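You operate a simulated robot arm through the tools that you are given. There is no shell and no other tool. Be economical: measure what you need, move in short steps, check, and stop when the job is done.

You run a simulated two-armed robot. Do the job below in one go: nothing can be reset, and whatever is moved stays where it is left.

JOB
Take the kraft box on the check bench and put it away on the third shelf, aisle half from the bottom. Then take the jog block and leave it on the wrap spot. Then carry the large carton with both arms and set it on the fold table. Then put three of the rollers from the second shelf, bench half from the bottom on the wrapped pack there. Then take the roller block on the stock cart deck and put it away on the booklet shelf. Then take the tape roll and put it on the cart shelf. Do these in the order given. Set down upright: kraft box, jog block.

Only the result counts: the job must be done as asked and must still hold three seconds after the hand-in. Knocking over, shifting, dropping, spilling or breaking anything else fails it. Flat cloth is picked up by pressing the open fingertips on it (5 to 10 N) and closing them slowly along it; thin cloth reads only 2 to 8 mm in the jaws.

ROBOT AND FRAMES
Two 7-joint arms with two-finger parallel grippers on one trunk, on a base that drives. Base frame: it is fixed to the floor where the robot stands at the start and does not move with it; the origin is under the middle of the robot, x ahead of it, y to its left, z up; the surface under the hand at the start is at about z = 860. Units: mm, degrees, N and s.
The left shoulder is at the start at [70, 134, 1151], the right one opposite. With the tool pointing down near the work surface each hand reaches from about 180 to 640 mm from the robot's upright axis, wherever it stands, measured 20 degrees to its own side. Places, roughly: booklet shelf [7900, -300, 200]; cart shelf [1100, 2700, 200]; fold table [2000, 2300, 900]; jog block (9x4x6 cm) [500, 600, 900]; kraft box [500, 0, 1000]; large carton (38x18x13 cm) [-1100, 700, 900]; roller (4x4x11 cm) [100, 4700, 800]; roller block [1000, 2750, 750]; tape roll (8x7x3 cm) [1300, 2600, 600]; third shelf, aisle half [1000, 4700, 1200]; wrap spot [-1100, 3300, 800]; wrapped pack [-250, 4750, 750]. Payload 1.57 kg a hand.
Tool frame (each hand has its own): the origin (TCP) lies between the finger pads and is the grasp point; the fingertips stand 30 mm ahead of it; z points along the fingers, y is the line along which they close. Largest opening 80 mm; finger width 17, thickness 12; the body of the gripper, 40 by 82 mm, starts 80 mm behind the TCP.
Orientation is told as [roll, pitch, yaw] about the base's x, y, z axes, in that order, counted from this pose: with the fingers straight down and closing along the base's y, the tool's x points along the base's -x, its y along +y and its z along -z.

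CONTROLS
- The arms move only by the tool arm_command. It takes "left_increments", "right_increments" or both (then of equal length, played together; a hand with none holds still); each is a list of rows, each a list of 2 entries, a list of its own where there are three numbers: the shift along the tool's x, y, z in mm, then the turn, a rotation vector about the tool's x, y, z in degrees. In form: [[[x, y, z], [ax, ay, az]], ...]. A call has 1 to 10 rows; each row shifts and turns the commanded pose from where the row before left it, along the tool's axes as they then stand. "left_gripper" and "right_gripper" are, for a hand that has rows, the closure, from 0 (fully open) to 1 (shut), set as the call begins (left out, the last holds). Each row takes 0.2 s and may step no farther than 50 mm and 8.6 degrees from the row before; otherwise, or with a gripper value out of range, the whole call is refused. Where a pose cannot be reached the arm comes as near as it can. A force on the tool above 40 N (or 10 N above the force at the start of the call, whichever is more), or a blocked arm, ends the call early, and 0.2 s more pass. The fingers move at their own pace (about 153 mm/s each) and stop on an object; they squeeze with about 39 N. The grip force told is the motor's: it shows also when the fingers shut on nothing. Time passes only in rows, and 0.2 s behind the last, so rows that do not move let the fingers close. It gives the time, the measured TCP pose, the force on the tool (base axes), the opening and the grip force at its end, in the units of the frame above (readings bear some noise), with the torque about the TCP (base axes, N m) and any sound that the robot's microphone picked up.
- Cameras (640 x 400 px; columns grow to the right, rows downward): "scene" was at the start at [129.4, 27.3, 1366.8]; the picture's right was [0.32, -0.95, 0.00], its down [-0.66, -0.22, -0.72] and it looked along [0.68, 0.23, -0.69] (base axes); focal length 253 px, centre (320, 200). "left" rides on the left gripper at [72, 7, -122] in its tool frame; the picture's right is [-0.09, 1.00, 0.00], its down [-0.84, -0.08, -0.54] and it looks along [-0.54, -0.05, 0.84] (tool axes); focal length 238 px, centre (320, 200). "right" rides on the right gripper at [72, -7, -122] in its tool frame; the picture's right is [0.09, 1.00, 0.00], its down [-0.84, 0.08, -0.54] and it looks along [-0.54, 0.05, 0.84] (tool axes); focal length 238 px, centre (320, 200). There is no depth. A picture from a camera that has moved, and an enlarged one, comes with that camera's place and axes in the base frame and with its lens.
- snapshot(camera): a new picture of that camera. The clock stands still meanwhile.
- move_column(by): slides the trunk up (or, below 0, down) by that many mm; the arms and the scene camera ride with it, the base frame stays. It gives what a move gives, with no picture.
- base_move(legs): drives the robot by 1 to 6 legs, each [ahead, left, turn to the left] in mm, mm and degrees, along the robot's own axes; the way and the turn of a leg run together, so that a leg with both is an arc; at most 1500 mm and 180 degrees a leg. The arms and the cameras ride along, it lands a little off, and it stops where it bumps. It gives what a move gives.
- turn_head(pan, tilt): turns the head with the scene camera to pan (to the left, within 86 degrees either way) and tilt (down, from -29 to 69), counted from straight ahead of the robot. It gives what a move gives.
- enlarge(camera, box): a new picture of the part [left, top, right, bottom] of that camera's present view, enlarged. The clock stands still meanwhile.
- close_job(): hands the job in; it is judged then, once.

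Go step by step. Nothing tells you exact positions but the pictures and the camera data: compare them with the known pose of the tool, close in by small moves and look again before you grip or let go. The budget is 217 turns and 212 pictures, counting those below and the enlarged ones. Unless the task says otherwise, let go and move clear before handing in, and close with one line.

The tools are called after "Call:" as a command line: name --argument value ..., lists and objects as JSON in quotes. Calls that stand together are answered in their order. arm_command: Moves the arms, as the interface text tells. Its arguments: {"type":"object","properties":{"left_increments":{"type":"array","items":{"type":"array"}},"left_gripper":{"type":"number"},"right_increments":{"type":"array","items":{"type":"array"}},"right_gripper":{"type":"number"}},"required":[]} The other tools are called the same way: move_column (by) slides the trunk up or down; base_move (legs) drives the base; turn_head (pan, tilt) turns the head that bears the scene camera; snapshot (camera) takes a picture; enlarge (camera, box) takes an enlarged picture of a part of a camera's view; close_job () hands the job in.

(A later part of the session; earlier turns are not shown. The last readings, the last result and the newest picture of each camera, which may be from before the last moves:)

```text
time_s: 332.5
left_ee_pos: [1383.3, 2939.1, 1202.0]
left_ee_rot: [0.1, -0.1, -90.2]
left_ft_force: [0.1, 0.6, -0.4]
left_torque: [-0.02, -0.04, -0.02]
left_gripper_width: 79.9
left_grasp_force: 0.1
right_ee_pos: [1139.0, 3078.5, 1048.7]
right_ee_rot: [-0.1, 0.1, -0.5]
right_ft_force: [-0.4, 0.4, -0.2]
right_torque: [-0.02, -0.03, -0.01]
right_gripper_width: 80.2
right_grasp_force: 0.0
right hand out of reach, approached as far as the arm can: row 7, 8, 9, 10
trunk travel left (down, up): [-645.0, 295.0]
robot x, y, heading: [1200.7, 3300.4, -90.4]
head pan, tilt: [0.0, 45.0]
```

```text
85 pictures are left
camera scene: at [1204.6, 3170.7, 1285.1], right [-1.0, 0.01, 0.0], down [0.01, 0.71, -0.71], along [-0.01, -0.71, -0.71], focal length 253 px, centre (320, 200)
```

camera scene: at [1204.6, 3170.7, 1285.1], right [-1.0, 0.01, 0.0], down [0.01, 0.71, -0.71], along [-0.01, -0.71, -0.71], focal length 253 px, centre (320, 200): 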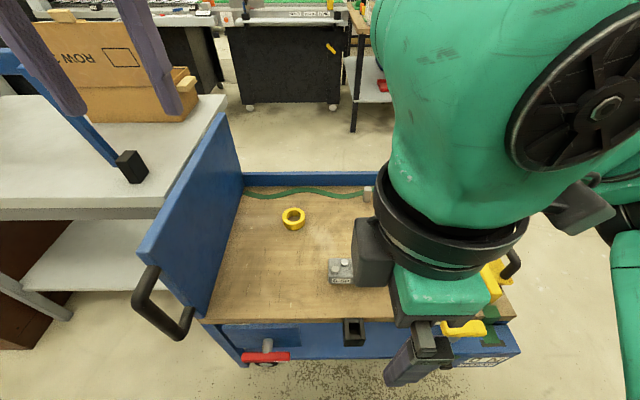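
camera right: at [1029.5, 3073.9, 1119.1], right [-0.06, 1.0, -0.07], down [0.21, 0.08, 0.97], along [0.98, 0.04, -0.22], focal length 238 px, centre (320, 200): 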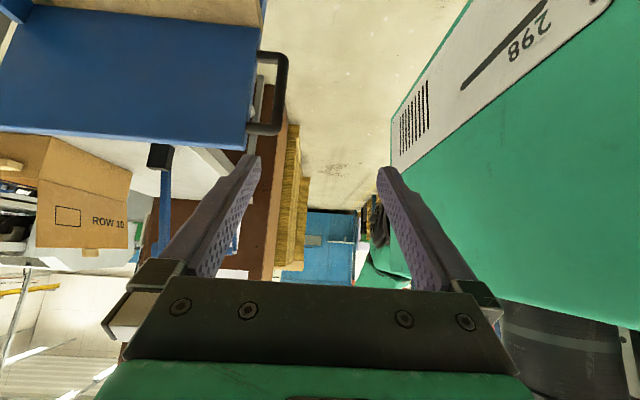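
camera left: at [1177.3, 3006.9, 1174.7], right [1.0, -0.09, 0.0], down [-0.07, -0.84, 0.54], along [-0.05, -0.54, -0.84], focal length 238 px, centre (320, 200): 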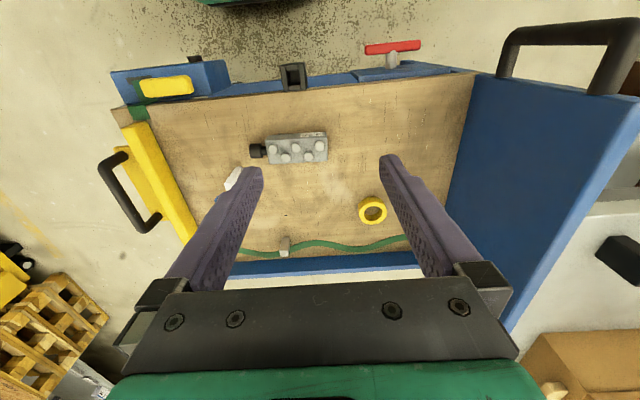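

The wrist is stuck in a bad pose; I turn the yaw back fully and move the hand outward, before trying again from a roomier spot.

Call:
arm_command --right_increments '[[[0, 0, 0], [0, 0, 8.57]], [[0, 0, 0], [0, 0, 8.57]], [[0, 0, 0], [0, 0, 8.57]], [[0, 0, 0], [0, 0, 8.57]], [[0, 0, 0], [0, 0, 8.57]], [[0, 0, 0], [0, 0, 8.57]], [[0, 0, 0], [0, 0, 8.57]], [[0, 0, 0], [0, 0, 8.57]], [[0, 0, 0], [0, 0, 8.57]], [[0, 0, 0], [0, 0, 8.57]]]'

Call:
arm_command --right_increments '[[[-35, -25, -5], [0, 0, 0]], [[-35, -25, -5], [0, 0, 0]], [[-35, -25, -5], [0, 0, 0]], [[-35, -25, -5], [0, 0, 0]], [[-35, -25, -5], [0, 0, 0]], [[-35, -25, -5], [0, 0, 0]]]'

Call:
snapshot --camera "scene"

```text
time_s: 334.7
left_ee_pos: [1385.1, 2940.7, 1202.0]
left_ee_rot: [-0.1, -0.1, -90.2]
left_ft_force: [0.2, 0.1, -0.4]
left_torque: [-0.01, 0.01, 0.02]
left_gripper_width: 80.0
left_grasp_force: 0.0
right_ee_pos: [1139.6, 3078.1, 1048.6]
right_ee_rot: [-0.3, -0.2, -86.1]
right_ft_force: [0.6, -0.3, -0.2]
right_torque: [-0.02, -0.02, -0.02]
right_gripper_width: 80.1
right_grasp_force: 0.1
trunk travel left (down, up): [-645.0, 295.0]
robot x, y, heading: [1206.1, 3303.8, -90.3]
head pan, tilt: [0.0, 45.0]
```

```text
time_s: 336.1
left_ee_pos: [1384.7, 2940.8, 1201.8]
left_ee_rot: [-0.1, -0.2, -90.1]
left_ft_force: [0.2, 0.0, 0.8]
left_torque: [-0.02, -0.02, 0.01]
left_gripper_width: 79.7
left_grasp_force: 0.0
right_ee_pos: [1004.7, 2857.1, 1079.4]
right_ee_rot: [-0.2, 0.0, -86.1]
right_ft_force: [-0.4, 0.6, 0.4]
right_torque: [-0.01, 0.03, -0.02]
right_gripper_width: 80.0
right_grasp_force: 0.1
trunk travel left (down, up): [-645.0, 295.0]
robot x, y, heading: [1204.0, 3300.0, -90.6]
head pan, tilt: [0.0, 45.0]
```

```text
84 pictures are left
camera scene: at [1204.9, 3169.8, 1285.0], right [-1.0, 0.01, 0.0], down [0.01, 0.71, -0.71], along [-0.01, -0.71, -0.71], focal length 253 px, centre (320, 200)
```

scene: 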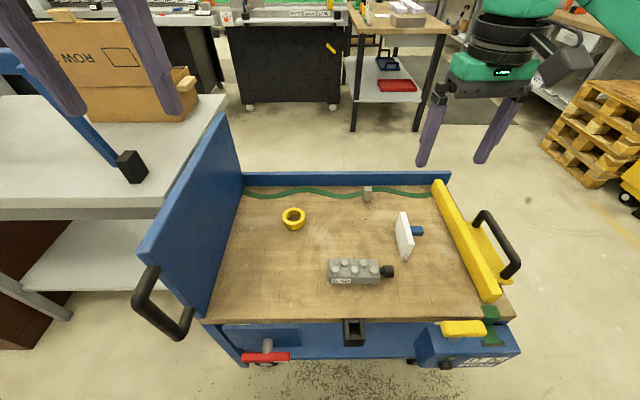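

Call:
arm_command --right_increments '[[[0, 0, 0], [0, 0, -8.57]], [[0, 0, 0], [0, 0, -8.57]], [[0, 0, 0], [0, 0, -8.57]], [[0, 0, 0], [0, 0, -8.57]], [[0, 0, 0], [0, 0, -8.57]], [[0, 0, 0], [0, 0, -8.57]], [[0, 0, 0], [0, 0, -8.57]], [[0, 0, 0], [0, 0, -8.57]], [[0, 0, 0], [0, 0, -8.57]], [[0, 0, 0], [0, 0, -8.57]]]'

Call:
arm_command --right_increments '[[[0, 0, 0], [0, -7.5, 0]], [[0, 0, 0], [0, -7.5, 0]], [[0, 0, 0], [0, -7.5, 0]], [[0, 0, 0], [0, -7.5, 0]], [[0, 0, 0], [0, -7.5, 0]], [[0, 0, 0], [0, -7.5, 0]]]'

Call:
snapshot --camera "scene"

```text
time_s: 338.3
left_ee_pos: [1386.5, 2941.4, 1202.7]
left_ee_rot: [-0.1, -0.1, -90.2]
left_ft_force: [0.9, -0.7, 0.1]
left_torque: [-0.02, 0.04, 0.01]
left_gripper_width: 79.8
left_grasp_force: 0.0
right_ee_pos: [1159.3, 3066.3, 1021.8]
right_ee_rot: [-0.1, 0.1, -0.1]
right_ft_force: [0.2, 0.2, -0.3]
right_torque: [-0.04, 0.03, -0.03]
right_gripper_width: 80.0
right_grasp_force: 0.0
right hand out of reach, approached as far as the arm can: row 3, 4, 5, 6, 7, 8, 9, 10
trunk travel left (down, up): [-645.0, 295.0]
robot x, y, heading: [1204.1, 3303.2, -90.4]
head pan, tilt: [0.0, 45.0]
```

```text
time_s: 339.7
left_ee_pos: [1384.0, 2942.0, 1202.2]
left_ee_rot: [0.0, -0.1, -90.2]
left_ft_force: [-0.7, 0.3, -0.3]
left_torque: [0.0, -0.03, 0.02]
left_gripper_width: 80.0
left_grasp_force: 0.1
right_ee_pos: [1158.7, 3100.2, 1053.8]
right_ee_rot: [-0.1, -44.9, -0.4]
right_ft_force: [0.3, -0.6, 0.1]
right_torque: [-0.01, -0.02, 0.0]
right_gripper_width: 79.9
right_grasp_force: 0.1
right hand out of reach, approached as far as the arm can: row 2, 3, 4, 5, 6
trunk travel left (down, up): [-645.0, 295.0]
robot x, y, heading: [1205.4, 3300.0, -90.6]
head pan, tilt: [0.0, 45.0]
```

```text
83 pictures are left
camera scene: at [1204.7, 3171.1, 1285.2], right [-1.0, 0.01, 0.0], down [0.01, 0.71, -0.71], along [-0.01, -0.71, -0.71], focal length 253 px, centre (320, 200)
```

scene: 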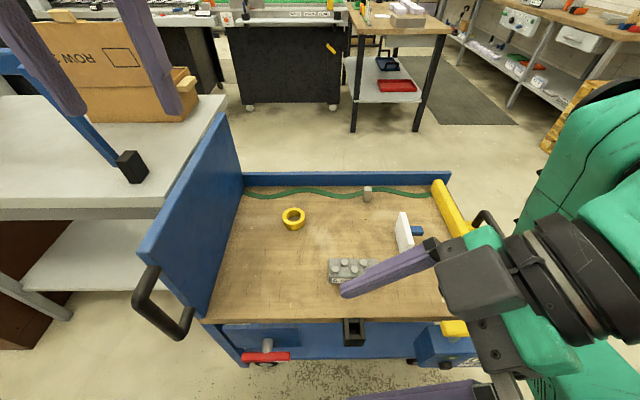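

The right arm cannot slant that way. I'll instead take the block with the left hand from the cart's west side (fingers forward, as on the rack). First I clear off and straighten/raise the right hand.

Call:
base_move --legs '[[-280, 0, 0]]'

Call:
arm_command --right_increments '[[[0, 0, 0], [0, 7.5, 0]], [[0, 0, 0], [0, 7.5, 0]], [[0, 0, 0], [0, 7.5, 0]], [[0, 0, 0], [0, 7.5, 0]], [[0, 0, 0], [0, 7.5, 0]], [[0, 0, 0], [0, 7.5, 0]], [[0, 0, 0], [0, 0, 8.57]], [[0, 0, 0], [0, 0, 8.57]], [[0, 0, 0], [0, 0, 8.57]], [[0, 0, 0], [0, 0, 8.57]]]'

Call:
arm_command --right_increments '[[[0, 0, 0], [0, 0, 8.57]], [[0, 0, 0], [0, 0, 8.57]], [[0, 0, 0], [0, 0, 8.57]], [[0, 0, 0], [0, 0, 8.57]], [[0, 0, 0], [0, 0, 8.57]], [[0, 0, 0], [0, 0, 8.57]], [[-15, -30, -30], [0, 0, 0]], [[-15, -30, -30], [0, 0, 0]], [[-15, -30, -30], [0, 0, 0]], [[-15, -30, -30], [0, 0, 0]]]'

Call:
base_move --legs '[[0, -1050, 0], [0, 0, 90.5], [0, -900, 0]]'

```text
time_s: 341.7
left_ee_pos: [1387.1, 3225.0, 1201.8]
left_ee_rot: [-0.1, 0.0, -90.3]
left_ft_force: [0.6, 0.1, -0.3]
left_torque: [0.0, 0.02, 0.0]
left_gripper_width: 79.8
left_grasp_force: 0.1
right_ee_pos: [1161.6, 3383.8, 1052.5]
right_ee_rot: [0.0, -44.8, -0.6]
right_ft_force: [-0.3, 0.2, -0.4]
right_torque: [-0.02, 0.01, 0.02]
right_gripper_width: 79.9
right_grasp_force: 0.0
trunk travel left (down, up): [-645.0, 295.0]
robot x, y, heading: [1211.2, 3585.0, -90.6]
head pan, tilt: [0.0, 45.0]
```

```text
time_s: 343.9
left_ee_pos: [1386.7, 3225.6, 1200.8]
left_ee_rot: [-0.1, -0.1, -90.4]
left_ft_force: [-0.2, -0.4, 0.1]
left_torque: [0.01, -0.01, -0.04]
left_gripper_width: 79.8
left_grasp_force: 0.2
right_ee_pos: [1160.1, 3384.0, 1053.2]
right_ee_rot: [-0.2, 0.2, -34.9]
right_ft_force: [0.2, 0.0, -0.3]
right_torque: [0.01, 0.0, 0.0]
right_gripper_width: 80.0
right_grasp_force: 0.1
trunk travel left (down, up): [-645.0, 295.0]
robot x, y, heading: [1209.2, 3586.2, -90.5]
head pan, tilt: [0.0, 45.0]
```

```text
time_s: 346.1
left_ee_pos: [1387.3, 3226.2, 1203.0]
left_ee_rot: [-0.1, -0.2, -90.3]
left_ft_force: [0.6, 0.1, -0.1]
left_torque: [-0.01, 0.0, 0.0]
left_gripper_width: 80.0
left_grasp_force: 0.0
right_ee_pos: [1044.3, 3318.8, 1174.8]
right_ee_rot: [-0.2, -0.1, -86.2]
right_ft_force: [0.9, 1.2, 0.1]
right_torque: [0.0, -0.02, 0.02]
right_gripper_width: 79.9
right_grasp_force: 0.1
trunk travel left (down, up): [-645.0, 295.0]
robot x, y, heading: [1208.5, 3586.6, -90.7]
head pan, tilt: [0.0, 45.0]
```

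```text
time_s: 359.6
left_ee_pos: [557.1, 2893.5, 1201.5]
left_ee_rot: [-0.1, -0.2, 1.7]
left_ft_force: [-0.3, 0.1, -0.9]
left_torque: [0.02, 0.01, 0.01]
left_gripper_width: 79.9
left_grasp_force: 0.0
right_ee_pos: [477.1, 2550.2, 1173.0]
right_ee_rot: [-0.2, 0.0, 5.6]
right_ft_force: [-0.4, -0.1, -0.3]
right_torque: [0.0, 0.0, 0.0]
right_gripper_width: 80.0
right_grasp_force: 0.1
trunk travel left (down, up): [-645.0, 295.0]
robot x, y, heading: [203.8, 2698.1, 1.3]
head pan, tilt: [0.0, 45.0]
```

Call:
arm_command --left_increments '[[[-35, 0, 0], [0, 0, 0]], [[-35, 0, 0], [0, 0, 0]], [[-30, 0, 0], [0, 0, 0]], [[0, 0, 0], [0, -7.5, 0]], [[0, 0, 0], [0, -7.5, 0]], [[0, 0, 0], [0, -7.5, 0]], [[0, 0, 0], [0, -7.5, 0]], [[0, 0, 0], [0, -7.5, 0]], [[0, 0, 0], [0, -7.5, 0]]]'

Call:
move_column --by -230

Call:
snapshot --camera "scene"

Call:
snapshot --camera "left"

```text
time_s: 361.6
left_ee_pos: [637.1, 2905.5, 1177.7]
left_ee_rot: [-0.2, -45.1, 1.8]
left_ft_force: [0.5, 0.0, -0.3]
left_torque: [0.0, -0.02, 0.01]
left_gripper_width: 79.9
left_grasp_force: 0.0
left hand out of reach, approached as far as the arm can: row 2, 3
right_ee_pos: [477.0, 2549.5, 1175.4]
right_ee_rot: [-0.2, 0.0, 5.7]
right_ft_force: [-0.5, 0.8, 0.2]
right_torque: [-0.03, -0.02, 0.03]
right_gripper_width: 79.9
right_grasp_force: 0.1
trunk travel left (down, up): [-645.0, 295.0]
robot x, y, heading: [203.7, 2701.9, 1.6]
head pan, tilt: [0.0, 45.0]
```

```text
time_s: 364.1
left_ee_pos: [638.8, 2905.0, 946.0]
left_ee_rot: [-0.1, -45.1, 1.8]
left_ft_force: [-0.4, 0.5, -0.1]
left_torque: [0.0, 0.01, -0.01]
left_gripper_width: 80.0
left_grasp_force: 0.0
right_ee_pos: [477.6, 2548.4, 943.8]
right_ee_rot: [-0.2, 0.1, 5.7]
right_ft_force: [-0.4, -0.6, 1.4]
right_torque: [0.04, 0.04, 0.01]
right_gripper_width: 79.9
right_grasp_force: 0.2
trunk travel left (down, up): [-415.0, 525.0]
robot x, y, heading: [201.7, 2701.2, 1.1]
head pan, tilt: [0.0, 45.0]
```

```text
82 pictures are left
camera scene: at [334.9, 2705.9, 1055.2], right [0.02, -1.0, 0.0], down [-0.71, -0.02, -0.71], along [0.71, 0.02, -0.71], focal length 253 px, centre (320, 200)
```

scene: 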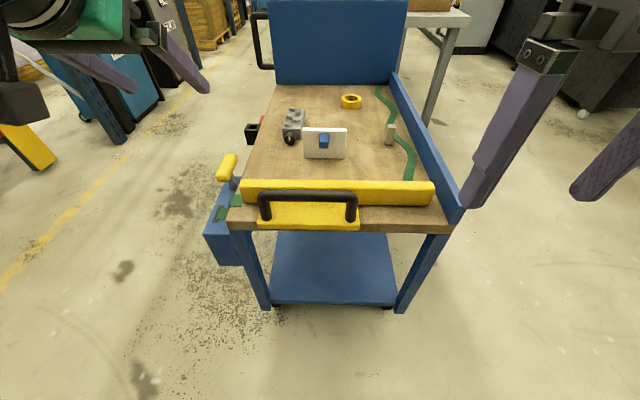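

```text
81 pictures are left
camera left: at [501.1, 2909.0, 981.6], right [0.04, 1.0, 0.06], down [0.21, -0.07, 0.98], along [0.98, -0.02, -0.21], focal length 238 px, centre (320, 200)
```

left: 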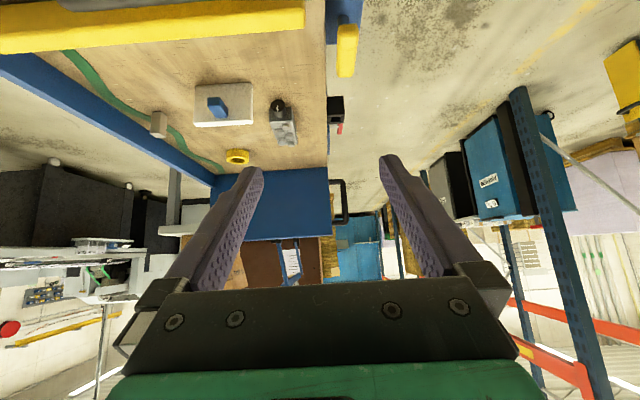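

Call:
enlarge --camera "scene" --box '[210, 80, 390, 200]'

```text
3.33 times, centred on (300, 140) of scene
camera zoom: at [334.9, 2705.9, 1055.2], right [0.02, -1.0, 0.0], down [-0.71, -0.02, -0.71], along [0.71, 0.02, -0.71], focal length 844 px, centre (387, 400)
```

zoom: 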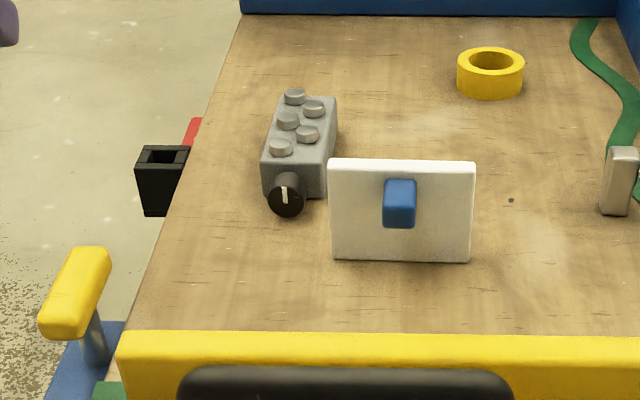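

Measured: block body x 1037–1174, y 2778–2833, deck ≈628, with a knob toward me; a white plate stands at x≈935, y ≤2767, z ≤719. I line up the base so the left hand is on y≈2805 and come closer.

Call:
base_move --legs '[[0, -98, -1.3], [200, 0, 0]]'

Call:
arm_command --left_increments '[[[-28, 0, 28], [0, 0, 0]], [[-28, 0, 28], [0, 0, 0]], [[-28, 0, 28], [0, 0, 0]], [[-28, 0, 28], [0, 0, 0]], [[0, 0, 0], [0, 0, 0]]]'

Call:
snapshot --camera "scene"

Call:
snapshot --camera "left"

```text
time_s: 366.4
left_ee_pos: [845.4, 2797.9, 947.6]
left_ee_rot: [-0.1, -45.1, 0.6]
left_ft_force: [-0.1, -0.5, -1.0]
left_torque: [0.0, 0.01, 0.02]
left_gripper_width: 79.8
left_grasp_force: 0.0
right_ee_pos: [676.9, 2443.7, 942.9]
right_ee_rot: [-0.3, 0.0, 4.6]
right_ft_force: [0.4, -0.7, -0.1]
right_torque: [0.0, 0.01, -0.02]
right_gripper_width: 80.0
right_grasp_force: 0.1
trunk travel left (down, up): [-415.0, 525.0]
robot x, y, heading: [408.3, 2603.2, 0.4]
head pan, tilt: [0.0, 45.0]
```

```text
time_s: 367.6
left_ee_pos: [1002.7, 2800.7, 948.5]
left_ee_rot: [-0.1, -45.2, 0.6]
left_ft_force: [1.6, 0.1, 0.3]
left_torque: [-0.04, 0.0, 0.04]
left_gripper_width: 79.9
left_grasp_force: 0.2
right_ee_pos: [674.6, 2444.7, 943.7]
right_ee_rot: [-0.2, 0.0, 4.5]
right_ft_force: [-0.4, -0.8, -0.3]
right_torque: [0.0, -0.03, 0.01]
right_gripper_width: 80.0
right_grasp_force: 0.0
trunk travel left (down, up): [-415.0, 525.0]
robot x, y, heading: [405.0, 2602.5, 0.4]
head pan, tilt: [0.0, 45.0]
```

```text
79 pictures are left
camera scene: at [536.2, 2604.7, 1055.3], right [0.0, -1.0, 0.0], down [-0.71, 0.0, -0.71], along [0.71, 0.0, -0.71], focal length 253 px, centre (320, 200)
```

scene: 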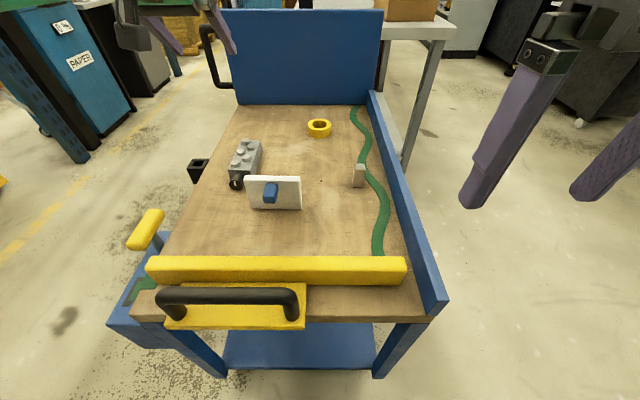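

```text
78 pictures are left
camera left: at [865.1, 2807.6, 982.9], right [0.06, 1.0, 0.06], down [0.21, -0.07, 0.98], along [0.98, -0.04, -0.21], focal length 238 px, centre (320, 200)
```

left: 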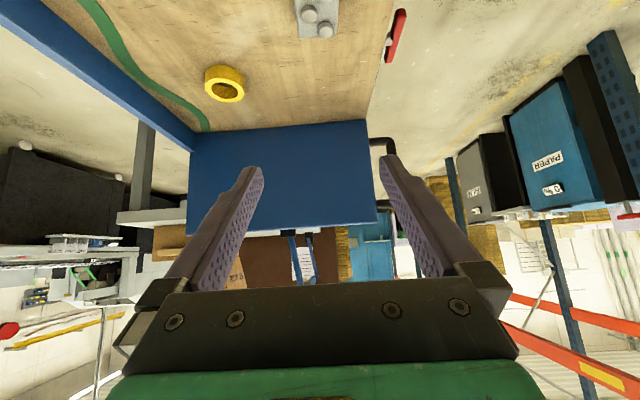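

Call:
arm_command --left_increments '[[[17.1, 1, 36.1], [0, 0, 0]], [[17.1, 1, 36.1], [0, 0, 0]], [[17.1, 1, 36.1], [0, 0, 0]], [[17.1, 1, 36.1], [0, 0, 0]], [[17.1, 1, 36.1], [0, 0, 0]], [[0, 0, 0], [0, 0, 0]]]'

Call:
enlarge --camera "scene" --box '[180, 80, 360, 220]'

Call:
snapshot --camera "left"

```text
time_s: 369.0
left_ee_pos: [1069.4, 2804.8, 758.6]
left_ee_rot: [-0.1, -45.2, 0.7]
left_ft_force: [0.5, -0.1, 0.1]
left_torque: [0.03, 0.0, 0.02]
left_gripper_width: 79.8
left_grasp_force: 0.0
right_ee_pos: [675.7, 2443.7, 943.8]
right_ee_rot: [-0.2, -0.1, 4.6]
right_ft_force: [0.4, 0.4, 0.3]
right_torque: [-0.03, -0.02, -0.03]
right_gripper_width: 80.3
right_grasp_force: 0.1
trunk travel left (down, up): [-415.0, 525.0]
robot x, y, heading: [405.7, 2604.1, 0.1]
head pan, tilt: [0.0, 45.0]
```

```text
2.86 times, centred on (270, 150) of scene
camera zoom: at [536.4, 2604.5, 1055.2], right [0.0, -1.0, 0.0], down [-0.71, 0.0, -0.71], along [0.71, 0.0, -0.71], focal length 723 px, centre (463, 343)
```

zoom: 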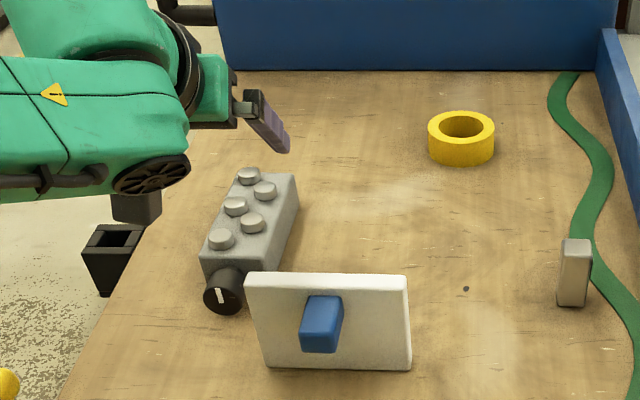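

```text
76 pictures are left
camera left: at [932.1, 2811.5, 793.3], right [0.06, 1.0, 0.06], down [0.21, -0.07, 0.98], along [0.98, -0.04, -0.21], focal length 238 px, centre (320, 200)
```

left: 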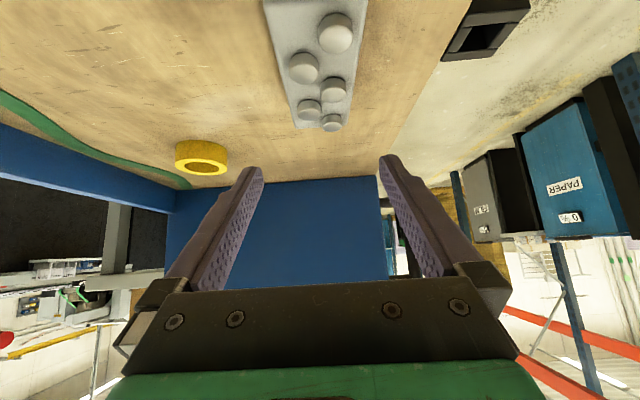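

Aligned (hand camera puts the block's axis at y≈2808). I lower straight down to grip height.

Call:
arm_command --left_increments '[[[17.4, 1, 17.4], [0, 0, 0]], [[17.4, 1, 17.4], [0, 0, 0]], [[17.4, 1, 17.4], [0, 0, 0]], [[12, 0, 12], [0, 0, 0]], [[0, 0, 0], [0, 0, 0]]]'

Call:
enlarge --camera "scene" --box '[180, 80, 360, 220]'

Call:
snapshot --camera "left"

```text
time_s: 370.2
left_ee_pos: [1070.3, 2808.3, 669.1]
left_ee_rot: [-0.1, -45.1, 0.6]
left_ft_force: [-0.5, 0.0, -0.7]
left_torque: [0.0, -0.03, -0.02]
left_gripper_width: 80.1
left_grasp_force: 0.1
right_ee_pos: [676.9, 2443.8, 944.0]
right_ee_rot: [-0.2, 0.0, 4.5]
right_ft_force: [-0.5, -0.2, -0.1]
right_torque: [-0.01, 0.0, 0.0]
right_gripper_width: 80.0
right_grasp_force: 0.1
trunk travel left (down, up): [-415.0, 525.0]
robot x, y, heading: [407.1, 2602.3, 0.3]
head pan, tilt: [0.0, 45.0]
```

```text
2.86 times, centred on (270, 150) of scene
camera zoom: at [536.9, 2604.6, 1055.2], right [0.0, -1.0, 0.0], down [-0.71, 0.0, -0.71], along [0.71, 0.0, -0.71], focal length 723 px, centre (463, 343)
```

zoom: 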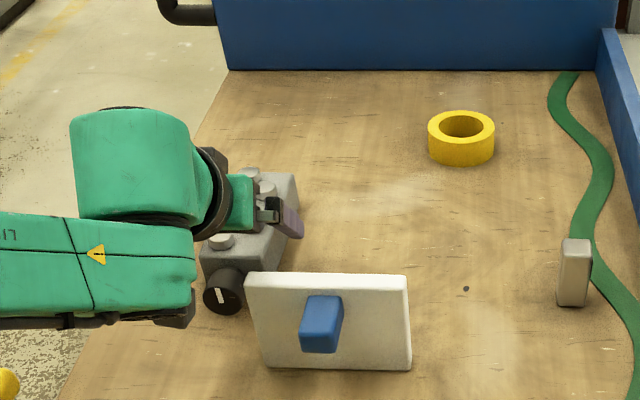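

```text
74 pictures are left
camera left: at [932.7, 2813.3, 703.3], right [0.06, 1.0, 0.06], down [0.21, -0.07, 0.98], along [0.98, -0.04, -0.21], focal length 238 px, centre (320, 200)
```

left: 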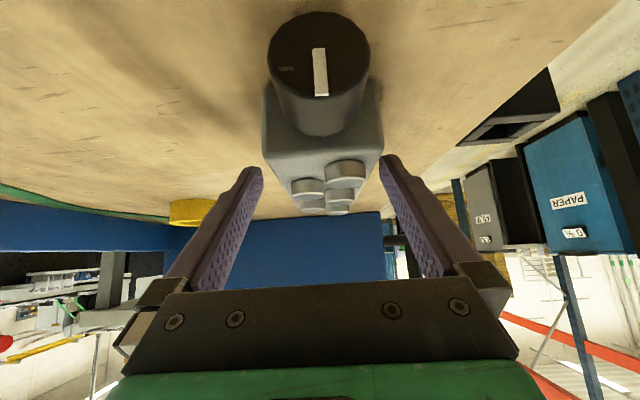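

Call:
arm_command --left_increments '[[[8, 1, 8], [0, 0, 0]], [[0, 0, 0], [0, 0, 0]]]'

Call:
arm_command --left_increments '[[[0, 0, 0], [0, 0, 0]], [[0, 0, 0], [0, 0, 0]], [[0, 0, 0], [0, 0, 0]]]' --left_gripper 1

Call:
arm_command --left_increments '[[[-7, 0, -7], [0, 0, 0]], [[-14, 0, -14], [0, 0, 0]], [[-28, 0, -28], [0, 0, 0]], [[0, 0, 0], [0, 0, 0]]]'

Call:
snapshot --camera "scene"

Call:
snapshot --camera "left"

```text
time_s: 370.8
left_ee_pos: [1071.0, 2808.2, 657.9]
left_ee_rot: [-0.1, -45.1, 0.7]
left_ft_force: [0.2, 0.1, 0.1]
left_torque: [0.02, 0.01, 0.0]
left_gripper_width: 80.1
left_grasp_force: 0.1
right_ee_pos: [676.5, 2444.8, 943.1]
right_ee_rot: [-0.1, 0.0, 4.6]
right_ft_force: [-0.3, -0.2, 0.3]
right_torque: [-0.01, 0.0, 0.02]
right_gripper_width: 79.9
right_grasp_force: 0.1
trunk travel left (down, up): [-415.0, 525.0]
robot x, y, heading: [399.9, 2606.2, 0.3]
head pan, tilt: [0.0, 45.0]
```

```text
time_s: 371.6
left_ee_pos: [1070.3, 2809.2, 657.3]
left_ee_rot: [-0.1, -45.0, 0.6]
left_ft_force: [-1.2, -0.2, -0.3]
left_torque: [-0.15, -0.15, -0.19]
left_gripper_width: 59.9
left_grasp_force: 39.0
right_ee_pos: [676.5, 2443.9, 943.6]
right_ee_rot: [-0.2, 0.0, 4.6]
right_ft_force: [1.0, 0.8, 0.6]
right_torque: [-0.02, 0.01, 0.0]
right_gripper_width: 80.3
right_grasp_force: 0.1
trunk travel left (down, up): [-415.0, 525.0]
robot x, y, heading: [408.5, 2601.3, 0.2]
head pan, tilt: [0.0, 45.0]
```

```text
time_s: 372.6
left_ee_pos: [1069.8, 2808.4, 724.9]
left_ee_rot: [-0.1, -45.0, 0.7]
left_ft_force: [0.0, -0.4, -6.1]
left_torque: [-0.01, 0.15, -0.02]
left_gripper_width: 59.8
left_grasp_force: 38.8
right_ee_pos: [676.9, 2445.3, 943.0]
right_ee_rot: [-0.3, 0.2, 4.6]
right_ft_force: [0.0, -0.6, 0.7]
right_torque: [0.03, 0.01, -0.05]
right_gripper_width: 80.0
right_grasp_force: 0.2
trunk travel left (down, up): [-415.0, 525.0]
robot x, y, heading: [404.6, 2601.4, 0.3]
head pan, tilt: [0.0, 45.0]
```

```text
73 pictures are left
camera scene: at [538.6, 2605.2, 1054.9], right [0.0, -1.0, 0.0], down [-0.71, 0.0, -0.71], along [0.71, 0.0, -0.71], focal length 253 px, centre (320, 200)
```

scene: 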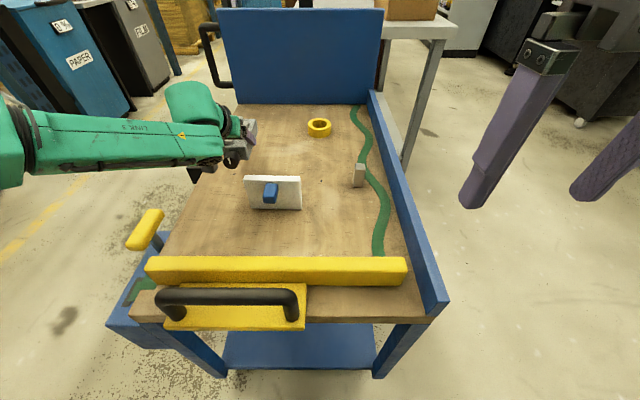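

```text
72 pictures are left
camera left: at [932.9, 2814.9, 759.6], right [0.05, 1.0, 0.06], down [0.21, -0.07, 0.97], along [0.98, -0.04, -0.21], focal length 238 px, centre (320, 200)
```

left: 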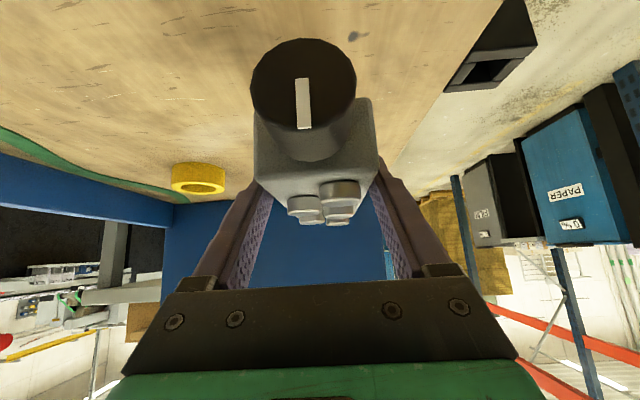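

Roller block is gripped and lifted. I raise it, retract the arm, back away from the cart and drive east to look for the booklet shelf.

Call:
arm_command --left_increments '[[[-30, 0, -30], [0, 0, 0]], [[-30, 0, -30], [0, 0, 0]], [[-30, 0, -30], [0, 0, 0]], [[20, 0, -30], [0, 0, 0]], [[20, 0, -30], [0, 0, 0]], [[25, 0, -25], [0, 0, 0]], [[25, 0, -25], [0, 0, 0]], [[25, 0, -25], [0, 0, 0]], [[0, 0, 0], [0, 0, 0]]]'

Call:
base_move --legs '[[-350, 0, 0], [0, -1100, 0], [1400, 0, 0], [800, 0, 0]]'

Call:
move_column --by 200

Call:
turn_head --pan 0 --tilt 12

Call:
snapshot --camera "scene"

```text
time_s: 374.6
left_ee_pos: [894.5, 2805.1, 866.0]
left_ee_rot: [-0.2, -45.0, 0.7]
left_ft_force: [0.2, 0.2, -6.0]
left_torque: [0.01, 0.15, -0.02]
left_gripper_width: 59.7
left_grasp_force: 39.0
right_ee_pos: [676.7, 2445.3, 943.4]
right_ee_rot: [-0.1, 0.1, 4.6]
right_ft_force: [-0.4, 0.3, -0.7]
right_torque: [-0.01, -0.02, -0.02]
right_gripper_width: 79.7
right_grasp_force: 0.1
trunk travel left (down, up): [-415.0, 525.0]
robot x, y, heading: [400.2, 2601.7, 0.2]
head pan, tilt: [0.0, 45.0]
```

```text
time_s: 392.5
left_ee_pos: [2743.3, 1675.2, 866.1]
left_ee_rot: [-0.2, -45.0, -0.3]
left_ft_force: [-0.1, 0.4, -6.0]
left_torque: [-0.02, 0.16, 0.0]
left_gripper_width: 59.5
left_grasp_force: 39.0
right_ee_pos: [2520.3, 1318.1, 943.0]
right_ee_rot: [-0.3, 0.0, 3.7]
right_ft_force: [-1.0, 0.7, 0.0]
right_torque: [0.02, 0.03, 0.03]
right_gripper_width: 80.0
right_grasp_force: 0.0
trunk travel left (down, up): [-415.0, 525.0]
robot x, y, heading: [2251.1, 1479.4, -0.9]
head pan, tilt: [0.0, 45.0]
```

```text
time_s: 394.7
left_ee_pos: [2742.6, 1674.0, 1065.7]
left_ee_rot: [-0.1, -45.0, -0.1]
left_ft_force: [0.3, -0.2, -5.0]
left_torque: [-0.02, 0.12, -0.01]
left_gripper_width: 59.9
left_grasp_force: 38.6
right_ee_pos: [2519.4, 1318.6, 1142.3]
right_ee_rot: [-0.3, 0.0, 3.7]
right_ft_force: [0.1, 0.9, 0.0]
right_torque: [0.0, -0.01, 0.01]
right_gripper_width: 80.3
right_grasp_force: 0.0
trunk travel left (down, up): [-615.0, 325.0]
robot x, y, heading: [2247.7, 1481.4, -0.7]
head pan, tilt: [0.0, 45.0]
```

```text
time_s: 395.7
left_ee_pos: [2741.7, 1674.4, 1066.1]
left_ee_rot: [-0.1, -45.0, -0.2]
left_ft_force: [-0.6, -1.0, -5.4]
left_torque: [-0.01, 0.13, 0.0]
left_gripper_width: 59.7
left_grasp_force: 38.9
right_ee_pos: [2519.1, 1318.5, 1143.6]
right_ee_rot: [-0.3, 0.0, 3.7]
right_ft_force: [-0.4, 0.5, 0.7]
right_torque: [0.0, -0.01, -0.02]
right_gripper_width: 79.9
right_grasp_force: 0.2
trunk travel left (down, up): [-615.0, 325.0]
robot x, y, heading: [2250.0, 1477.2, -0.7]
head pan, tilt: [0.0, 12.0]
```

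```text
71 pictures are left
camera scene: at [2394.5, 1480.3, 1306.6], right [-0.01, -1.0, 0.0], down [-0.21, 0.0, -0.98], along [0.98, -0.01, -0.21], focal length 253 px, centre (320, 200)
```

scene: 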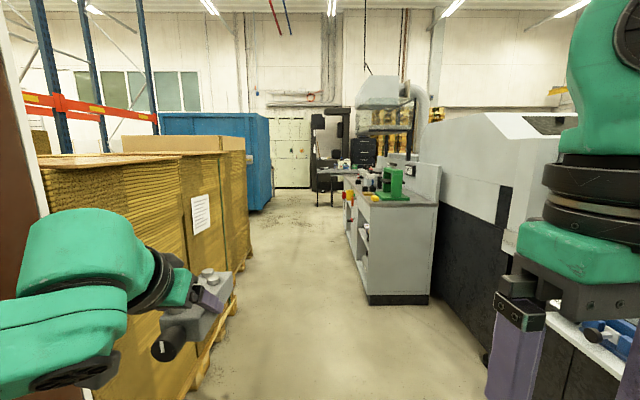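

The corridor eastward is free at y≈1500. I drive on and look again.

Call:
base_move --legs '[[0, 60, 0.7], [1400, 0, 0], [1400, 0, 0], [900, 0, 0]]'

Call:
turn_head --pan -40 --tilt 18

Call:
snapshot --camera "scene"

```text
time_s: 414.1
left_ee_pos: [6434.6, 1801.4, 1066.6]
left_ee_rot: [-0.1, -45.0, 1.9]
left_ft_force: [0.6, 0.7, -5.1]
left_torque: [-0.01, 0.13, 0.0]
left_gripper_width: 59.6
left_grasp_force: 38.9
right_ee_pos: [6224.6, 1435.6, 1143.4]
right_ee_rot: [-0.4, -0.1, 5.9]
right_ft_force: [-0.4, -1.1, 0.4]
right_torque: [0.01, 0.04, 0.01]
right_gripper_width: 79.8
right_grasp_force: 0.1
trunk travel left (down, up): [-615.0, 325.0]
robot x, y, heading: [5949.4, 1587.9, 1.4]
head pan, tilt: [0.0, 12.0]
```

```text
time_s: 415.2
left_ee_pos: [6434.3, 1800.7, 1066.5]
left_ee_rot: [-0.1, -45.1, 1.8]
left_ft_force: [0.1, -0.4, -5.1]
left_torque: [0.02, 0.15, 0.0]
left_gripper_width: 59.8
left_grasp_force: 38.9
right_ee_pos: [6223.9, 1436.1, 1143.7]
right_ee_rot: [-0.2, 0.0, 5.9]
right_ft_force: [-0.1, -0.6, -0.2]
right_torque: [0.01, 0.0, 0.02]
right_gripper_width: 79.9
right_grasp_force: 0.0
trunk travel left (down, up): [-615.0, 325.0]
robot x, y, heading: [5949.9, 1589.0, 1.5]
head pan, tilt: [-40.0, 18.0]
```

```text
70 pictures are left
camera scene: at [6073.8, 1532.9, 1297.0], right [-0.62, -0.78, 0.0], down [-0.24, 0.19, -0.95], along [0.74, -0.59, -0.31], focal length 253 px, centre (320, 200)
```

scene: 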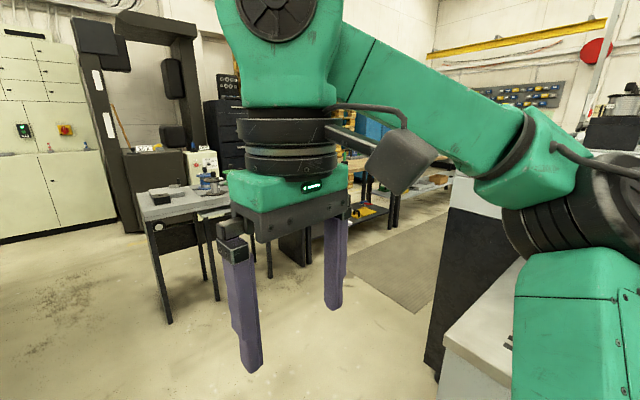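

Call:
base_move --legs '[[750, 0, 0], [0, 0, -60]]'

Call:
turn_head --pan 0 --tilt 18

Call:
snapshot --camera "scene"

```text
time_s: 421.9
left_ee_pos: [7111.7, 1276.6, 1066.6]
left_ee_rot: [-0.1, -45.0, -59.7]
left_ft_force: [-0.6, -0.2, -6.2]
left_torque: [0.13, 0.09, 0.0]
left_gripper_width: 59.7
left_grasp_force: 39.1
right_ee_pos: [6691.9, 1285.7, 1143.2]
right_ee_rot: [-0.2, -0.1, -55.7]
right_ft_force: [-0.4, -0.1, -0.4]
right_torque: [-0.03, -0.04, 0.01]
right_gripper_width: 80.1
right_grasp_force: 0.1
trunk travel left (down, up): [-615.0, 325.0]
robot x, y, heading: [6694.4, 1602.5, -60.1]
head pan, tilt: [-40.0, 18.0]
```

```text
time_s: 423.0
left_ee_pos: [7113.1, 1275.9, 1067.0]
left_ee_rot: [-0.2, -45.0, -59.6]
left_ft_force: [-1.3, -0.5, -5.0]
left_torque: [0.12, 0.06, -0.01]
left_gripper_width: 59.8
left_grasp_force: 38.6
right_ee_pos: [6691.5, 1286.4, 1143.0]
right_ee_rot: [-0.2, 0.0, -55.8]
right_ft_force: [1.3, -0.1, 0.5]
right_torque: [-0.02, -0.02, 0.03]
right_gripper_width: 80.2
right_grasp_force: 0.0
trunk travel left (down, up): [-615.0, 325.0]
robot x, y, heading: [6695.0, 1602.2, -60.0]
head pan, tilt: [0.0, 18.0]
```

```text
69 pictures are left
camera scene: at [6767.9, 1478.2, 1297.0], right [-0.87, -0.5, 0.0], down [-0.15, 0.27, -0.95], along [0.47, -0.82, -0.31], focal length 253 px, centre (320, 200)
```

scene: 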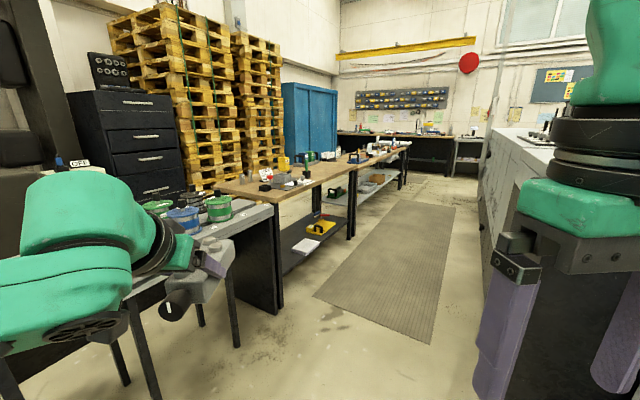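

Call:
enlarge --camera "scene" --box '[210, 140, 420, 300]'

```text
2.50 times, centred on (315, 220) of scene
camera zoom: at [6767.9, 1478.2, 1297.0], right [-0.87, -0.5, 0.0], down [-0.15, 0.27, -0.95], along [0.47, -0.82, -0.31], focal length 633 px, centre (332, 150)
```

zoom: 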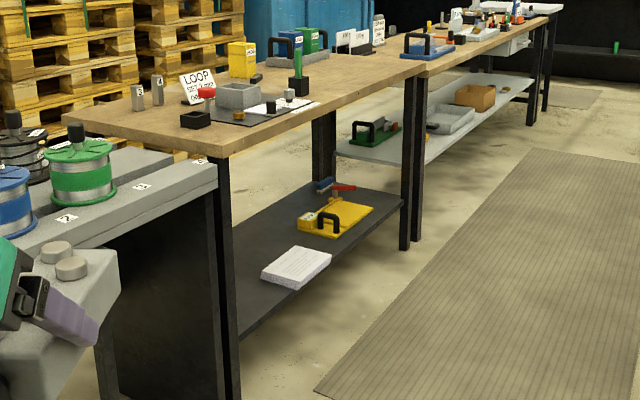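

The black low shelf with the booklets is the booklet shelf: front edge x≈7803, y from 220 to -940, z≈200, booklets at y -98…-330. There's free room around y≈60. I drive to face it.

Call:
base_move --legs '[[0, 0, 60], [400, 0, 0], [0, -1000, 0], [0, -700, 0]]'

Call:
move_column --by -560

Call:
turn_head --pan 10 --tilt 25

Call:
snapshot --camera "scene"

```text
time_s: 436.4
left_ee_pos: [7570.5, 96.8, 1066.0]
left_ee_rot: [-0.1, -45.1, 0.1]
left_ft_force: [-0.1, 0.3, -5.2]
left_torque: [0.03, 0.18, 0.01]
left_gripper_width: 59.7
left_grasp_force: 38.8
right_ee_pos: [7347.9, -261.3, 1143.8]
right_ee_rot: [-0.3, 0.0, 3.9]
right_ft_force: [0.2, -0.2, -0.1]
right_torque: [-0.03, 0.03, 0.01]
right_gripper_width: 80.1
right_grasp_force: 0.2
trunk travel left (down, up): [-615.0, 325.0]
robot x, y, heading: [7078.0, -102.9, -0.4]
head pan, tilt: [0.0, 18.0]
```

```text
refused: -560 is not a number from -400 to 400
```

```text
time_s: 437.1
left_ee_pos: [7569.4, 95.9, 1066.1]
left_ee_rot: [-0.1, -45.0, -0.1]
left_ft_force: [-0.2, -0.2, -5.8]
left_torque: [0.01, 0.13, 0.0]
left_gripper_width: 60.1
left_grasp_force: 38.7
right_ee_pos: [7347.1, -261.6, 1143.4]
right_ee_rot: [-0.3, 0.1, 3.8]
right_ft_force: [0.6, -0.1, 0.6]
right_torque: [-0.01, 0.01, 0.0]
right_gripper_width: 80.0
right_grasp_force: 0.1
trunk travel left (down, up): [-615.0, 325.0]
robot x, y, heading: [7075.0, -99.5, -0.6]
head pan, tilt: [10.0, 25.0]
```

```text
67 pictures are left
camera scene: at [7220.0, -84.0, 1285.7], right [0.16, -0.99, 0.0], down [-0.42, -0.07, -0.91], along [0.89, 0.15, -0.42], focal length 253 px, centre (320, 200)
```

scene: 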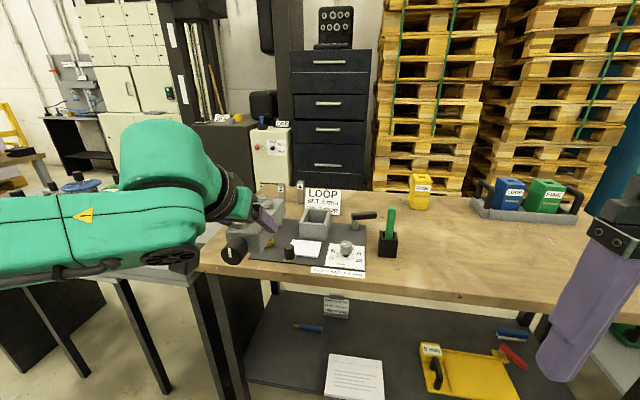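

Call:
move_column --by -400

Call:
move_column --by -180

Call:
turn_head --pan 10 --tilt 30

Call:
snapshot --camera "scene"

Call:
snapshot --camera "left"

```text
time_s: 440.9
left_ee_pos: [7569.9, 95.9, 665.4]
left_ee_rot: [-0.1, -45.0, -0.1]
left_ft_force: [0.5, -1.3, -4.4]
left_torque: [-0.02, 0.14, 0.01]
left_gripper_width: 59.7
left_grasp_force: 39.2
right_ee_pos: [7347.5, -261.5, 743.4]
right_ee_rot: [-0.2, 0.0, 3.9]
right_ft_force: [0.5, 0.0, -0.8]
right_torque: [0.0, 0.02, 0.0]
right_gripper_width: 79.8
right_grasp_force: 0.1
trunk travel left (down, up): [-215.0, 725.0]
robot x, y, heading: [7076.7, -99.1, -0.5]
head pan, tilt: [10.0, 25.0]
```

```text
time_s: 442.9
left_ee_pos: [7569.6, 95.1, 486.7]
left_ee_rot: [-0.1, -45.0, -0.1]
left_ft_force: [0.2, -0.7, -5.1]
left_torque: [-0.01, 0.16, 0.06]
left_gripper_width: 59.8
left_grasp_force: 39.4
right_ee_pos: [7348.0, -262.7, 563.0]
right_ee_rot: [-0.4, 0.0, 3.9]
right_ft_force: [-0.1, 0.2, -0.4]
right_torque: [0.01, 0.04, 0.01]
right_gripper_width: 79.9
right_grasp_force: 0.1
trunk travel left (down, up): [-35.0, 905.0]
robot x, y, heading: [7076.0, -97.7, -0.6]
head pan, tilt: [10.0, 25.0]
```

```text
time_s: 443.6
left_ee_pos: [7568.5, 96.7, 487.2]
left_ee_rot: [-0.1, -45.0, -0.1]
left_ft_force: [0.4, 0.6, -4.6]
left_torque: [-0.01, 0.12, -0.02]
left_gripper_width: 60.1
left_grasp_force: 39.2
right_ee_pos: [7346.6, -262.0, 564.0]
right_ee_rot: [-0.2, 0.0, 3.9]
right_ft_force: [-0.8, 0.2, 0.6]
right_torque: [0.01, -0.01, -0.01]
right_gripper_width: 80.1
right_grasp_force: 0.1
trunk travel left (down, up): [-35.0, 905.0]
robot x, y, heading: [7075.2, -98.9, -0.6]
head pan, tilt: [10.0, 30.0]
```

```text
66 pictures are left
camera scene: at [7217.8, -84.1, 697.7], right [0.17, -0.99, 0.0], down [-0.49, -0.08, -0.87], along [0.85, 0.14, -0.5], focal length 253 px, centre (320, 200)
```

scene: 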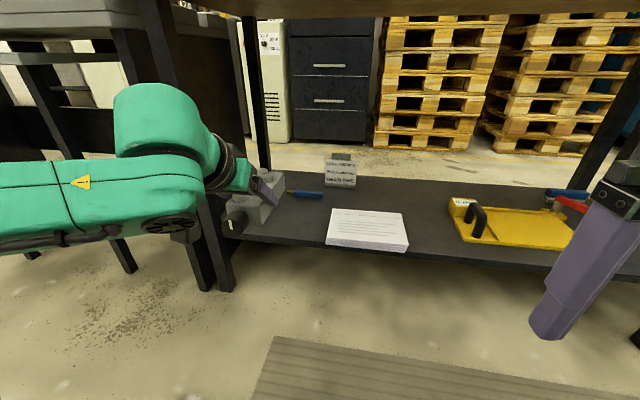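

```text
65 pictures are left
camera left: at [7431.9, 103.9, 521.0], right [0.07, 1.0, 0.06], down [0.21, -0.08, 0.97], along [0.98, -0.05, -0.21], focal length 238 px, centre (320, 200)
```

left: 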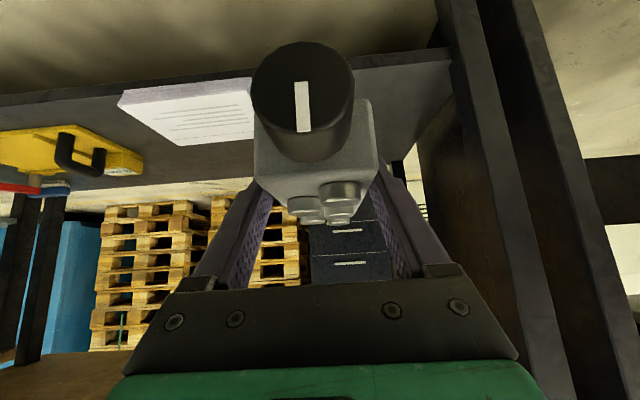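

Shelf z≈200; booklets end at y≈-10 and the leg is at y≈335, so y≈130 is a free spot. I lower the hand and move in.

Call:
arm_command --left_increments '[[[31, 0, 31], [0, 0, 0]], [[31, 0, 31], [0, 0, 0]], [[31, 0, 31], [0, 0, 0]], [[31, 0, 31], [0, 0, 0]], [[0, 0, 0], [0, 0, 0]]]'

Call:
base_move --legs '[[0, 33, 0.6], [190, 0, 0]]'

Call:
snapshot --camera "scene"

Call:
snapshot --camera "left"

```text
time_s: 444.8
left_ee_pos: [7570.7, 95.4, 310.5]
left_ee_rot: [-0.2, -44.8, 0.0]
left_ft_force: [0.4, 0.0, -5.8]
left_torque: [0.02, 0.17, -0.05]
left_gripper_width: 59.9
left_grasp_force: 39.5
right_ee_pos: [7347.2, -261.6, 562.9]
right_ee_rot: [-0.4, 0.0, 4.0]
right_ft_force: [-0.4, 0.2, -0.3]
right_torque: [-0.02, 0.02, 0.0]
right_gripper_width: 80.1
right_grasp_force: 0.2
trunk travel left (down, up): [-35.0, 905.0]
robot x, y, heading: [7078.3, -99.9, -0.6]
head pan, tilt: [10.0, 30.0]
```

```text
time_s: 446.8
left_ee_pos: [7759.6, 133.2, 311.1]
left_ee_rot: [-0.2, -45.0, 0.5]
left_ft_force: [0.6, -0.3, -5.2]
left_torque: [0.0, 0.15, 0.01]
left_gripper_width: 59.8
left_grasp_force: 39.3
right_ee_pos: [7541.7, -225.7, 563.5]
right_ee_rot: [-0.2, 0.1, 4.4]
right_ft_force: [0.5, 1.0, -0.1]
right_torque: [-0.01, 0.0, 0.0]
right_gripper_width: 80.1
right_grasp_force: 0.0
trunk travel left (down, up): [-35.0, 905.0]
robot x, y, heading: [7270.0, -69.2, 0.2]
head pan, tilt: [10.0, 30.0]
```

```text
64 pictures are left
camera scene: at [7409.7, -49.7, 697.6], right [0.18, -0.98, 0.0], down [-0.49, -0.09, -0.87], along [0.85, 0.15, -0.5], focal length 253 px, centre (320, 200)
```

scene: 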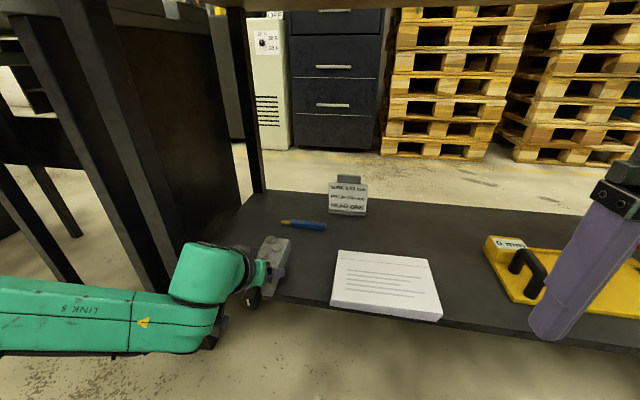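

```text
63 pictures are left
camera left: at [7622.8, 139.9, 346.1], right [0.06, 1.0, 0.06], down [0.21, -0.07, 0.97], along [0.98, -0.04, -0.21], focal length 238 px, centre (320, 200)
```

left: 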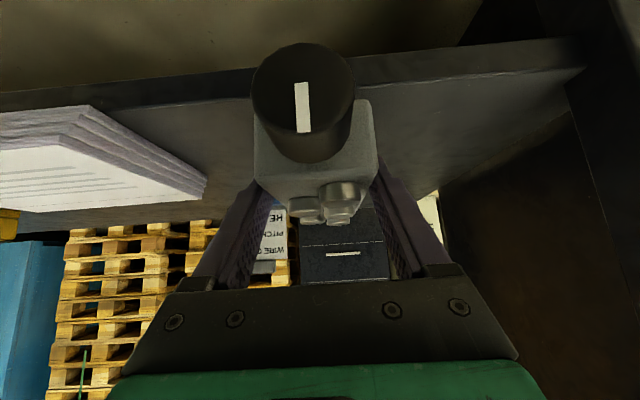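

I extend the arm forward onto the shelf, watching the forearm near the bench leg.

Call:
arm_command --left_increments '[[[-20, 0, 20], [0, 0, 0]], [[-20, 0, 20], [0, 0, 0]], [[-20, 0, 20], [0, 0, 0]], [[-20, 0, 20], [0, 0, 0]], [[-11, 0, 11], [0, 0, 0]], [[0, 0, 0], [0, 0, 0]]]'

Call:
snapshot --camera "scene"

Call:
snapshot --camera "left"

```text
time_s: 448.2
left_ee_pos: [7889.4, 131.6, 314.1]
left_ee_rot: [-0.2, -44.8, 0.5]
left_ft_force: [0.4, 0.5, -5.8]
left_torque: [-0.02, 0.14, 0.01]
left_gripper_width: 60.0
left_grasp_force: 38.4
right_ee_pos: [7540.9, -226.0, 563.9]
right_ee_rot: [-0.3, 0.0, 4.5]
right_ft_force: [-0.5, 0.0, -0.1]
right_torque: [0.02, 0.01, 0.01]
right_gripper_width: 79.9
right_grasp_force: 0.1
trunk travel left (down, up): [-35.0, 905.0]
robot x, y, heading: [7271.7, -67.7, 0.3]
head pan, tilt: [10.0, 30.0]
```

```text
62 pictures are left
camera scene: at [7409.8, -49.8, 697.6], right [0.18, -0.98, 0.0], down [-0.49, -0.09, -0.87], along [0.85, 0.15, -0.5], focal length 253 px, centre (320, 200)
```

scene: 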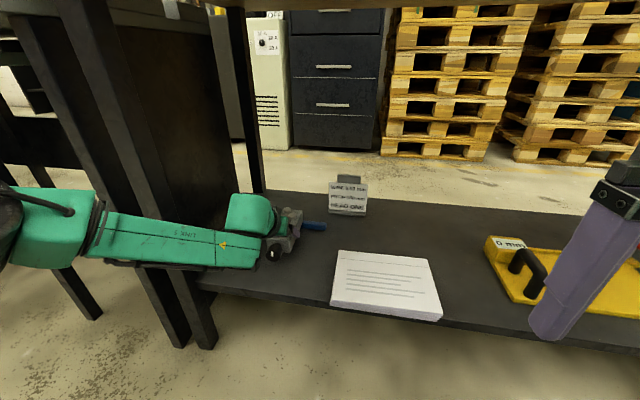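

```text
61 pictures are left
camera left: at [7752.0, 139.3, 347.5], right [0.06, 1.0, 0.06], down [0.21, -0.07, 0.97], along [0.98, -0.04, -0.21], focal length 238 px, centre (320, 200)
```

left: 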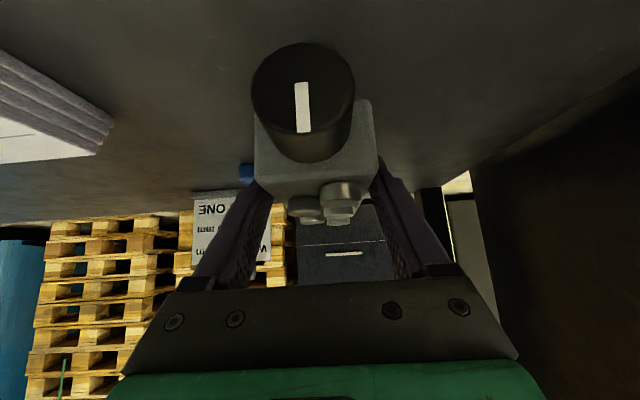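

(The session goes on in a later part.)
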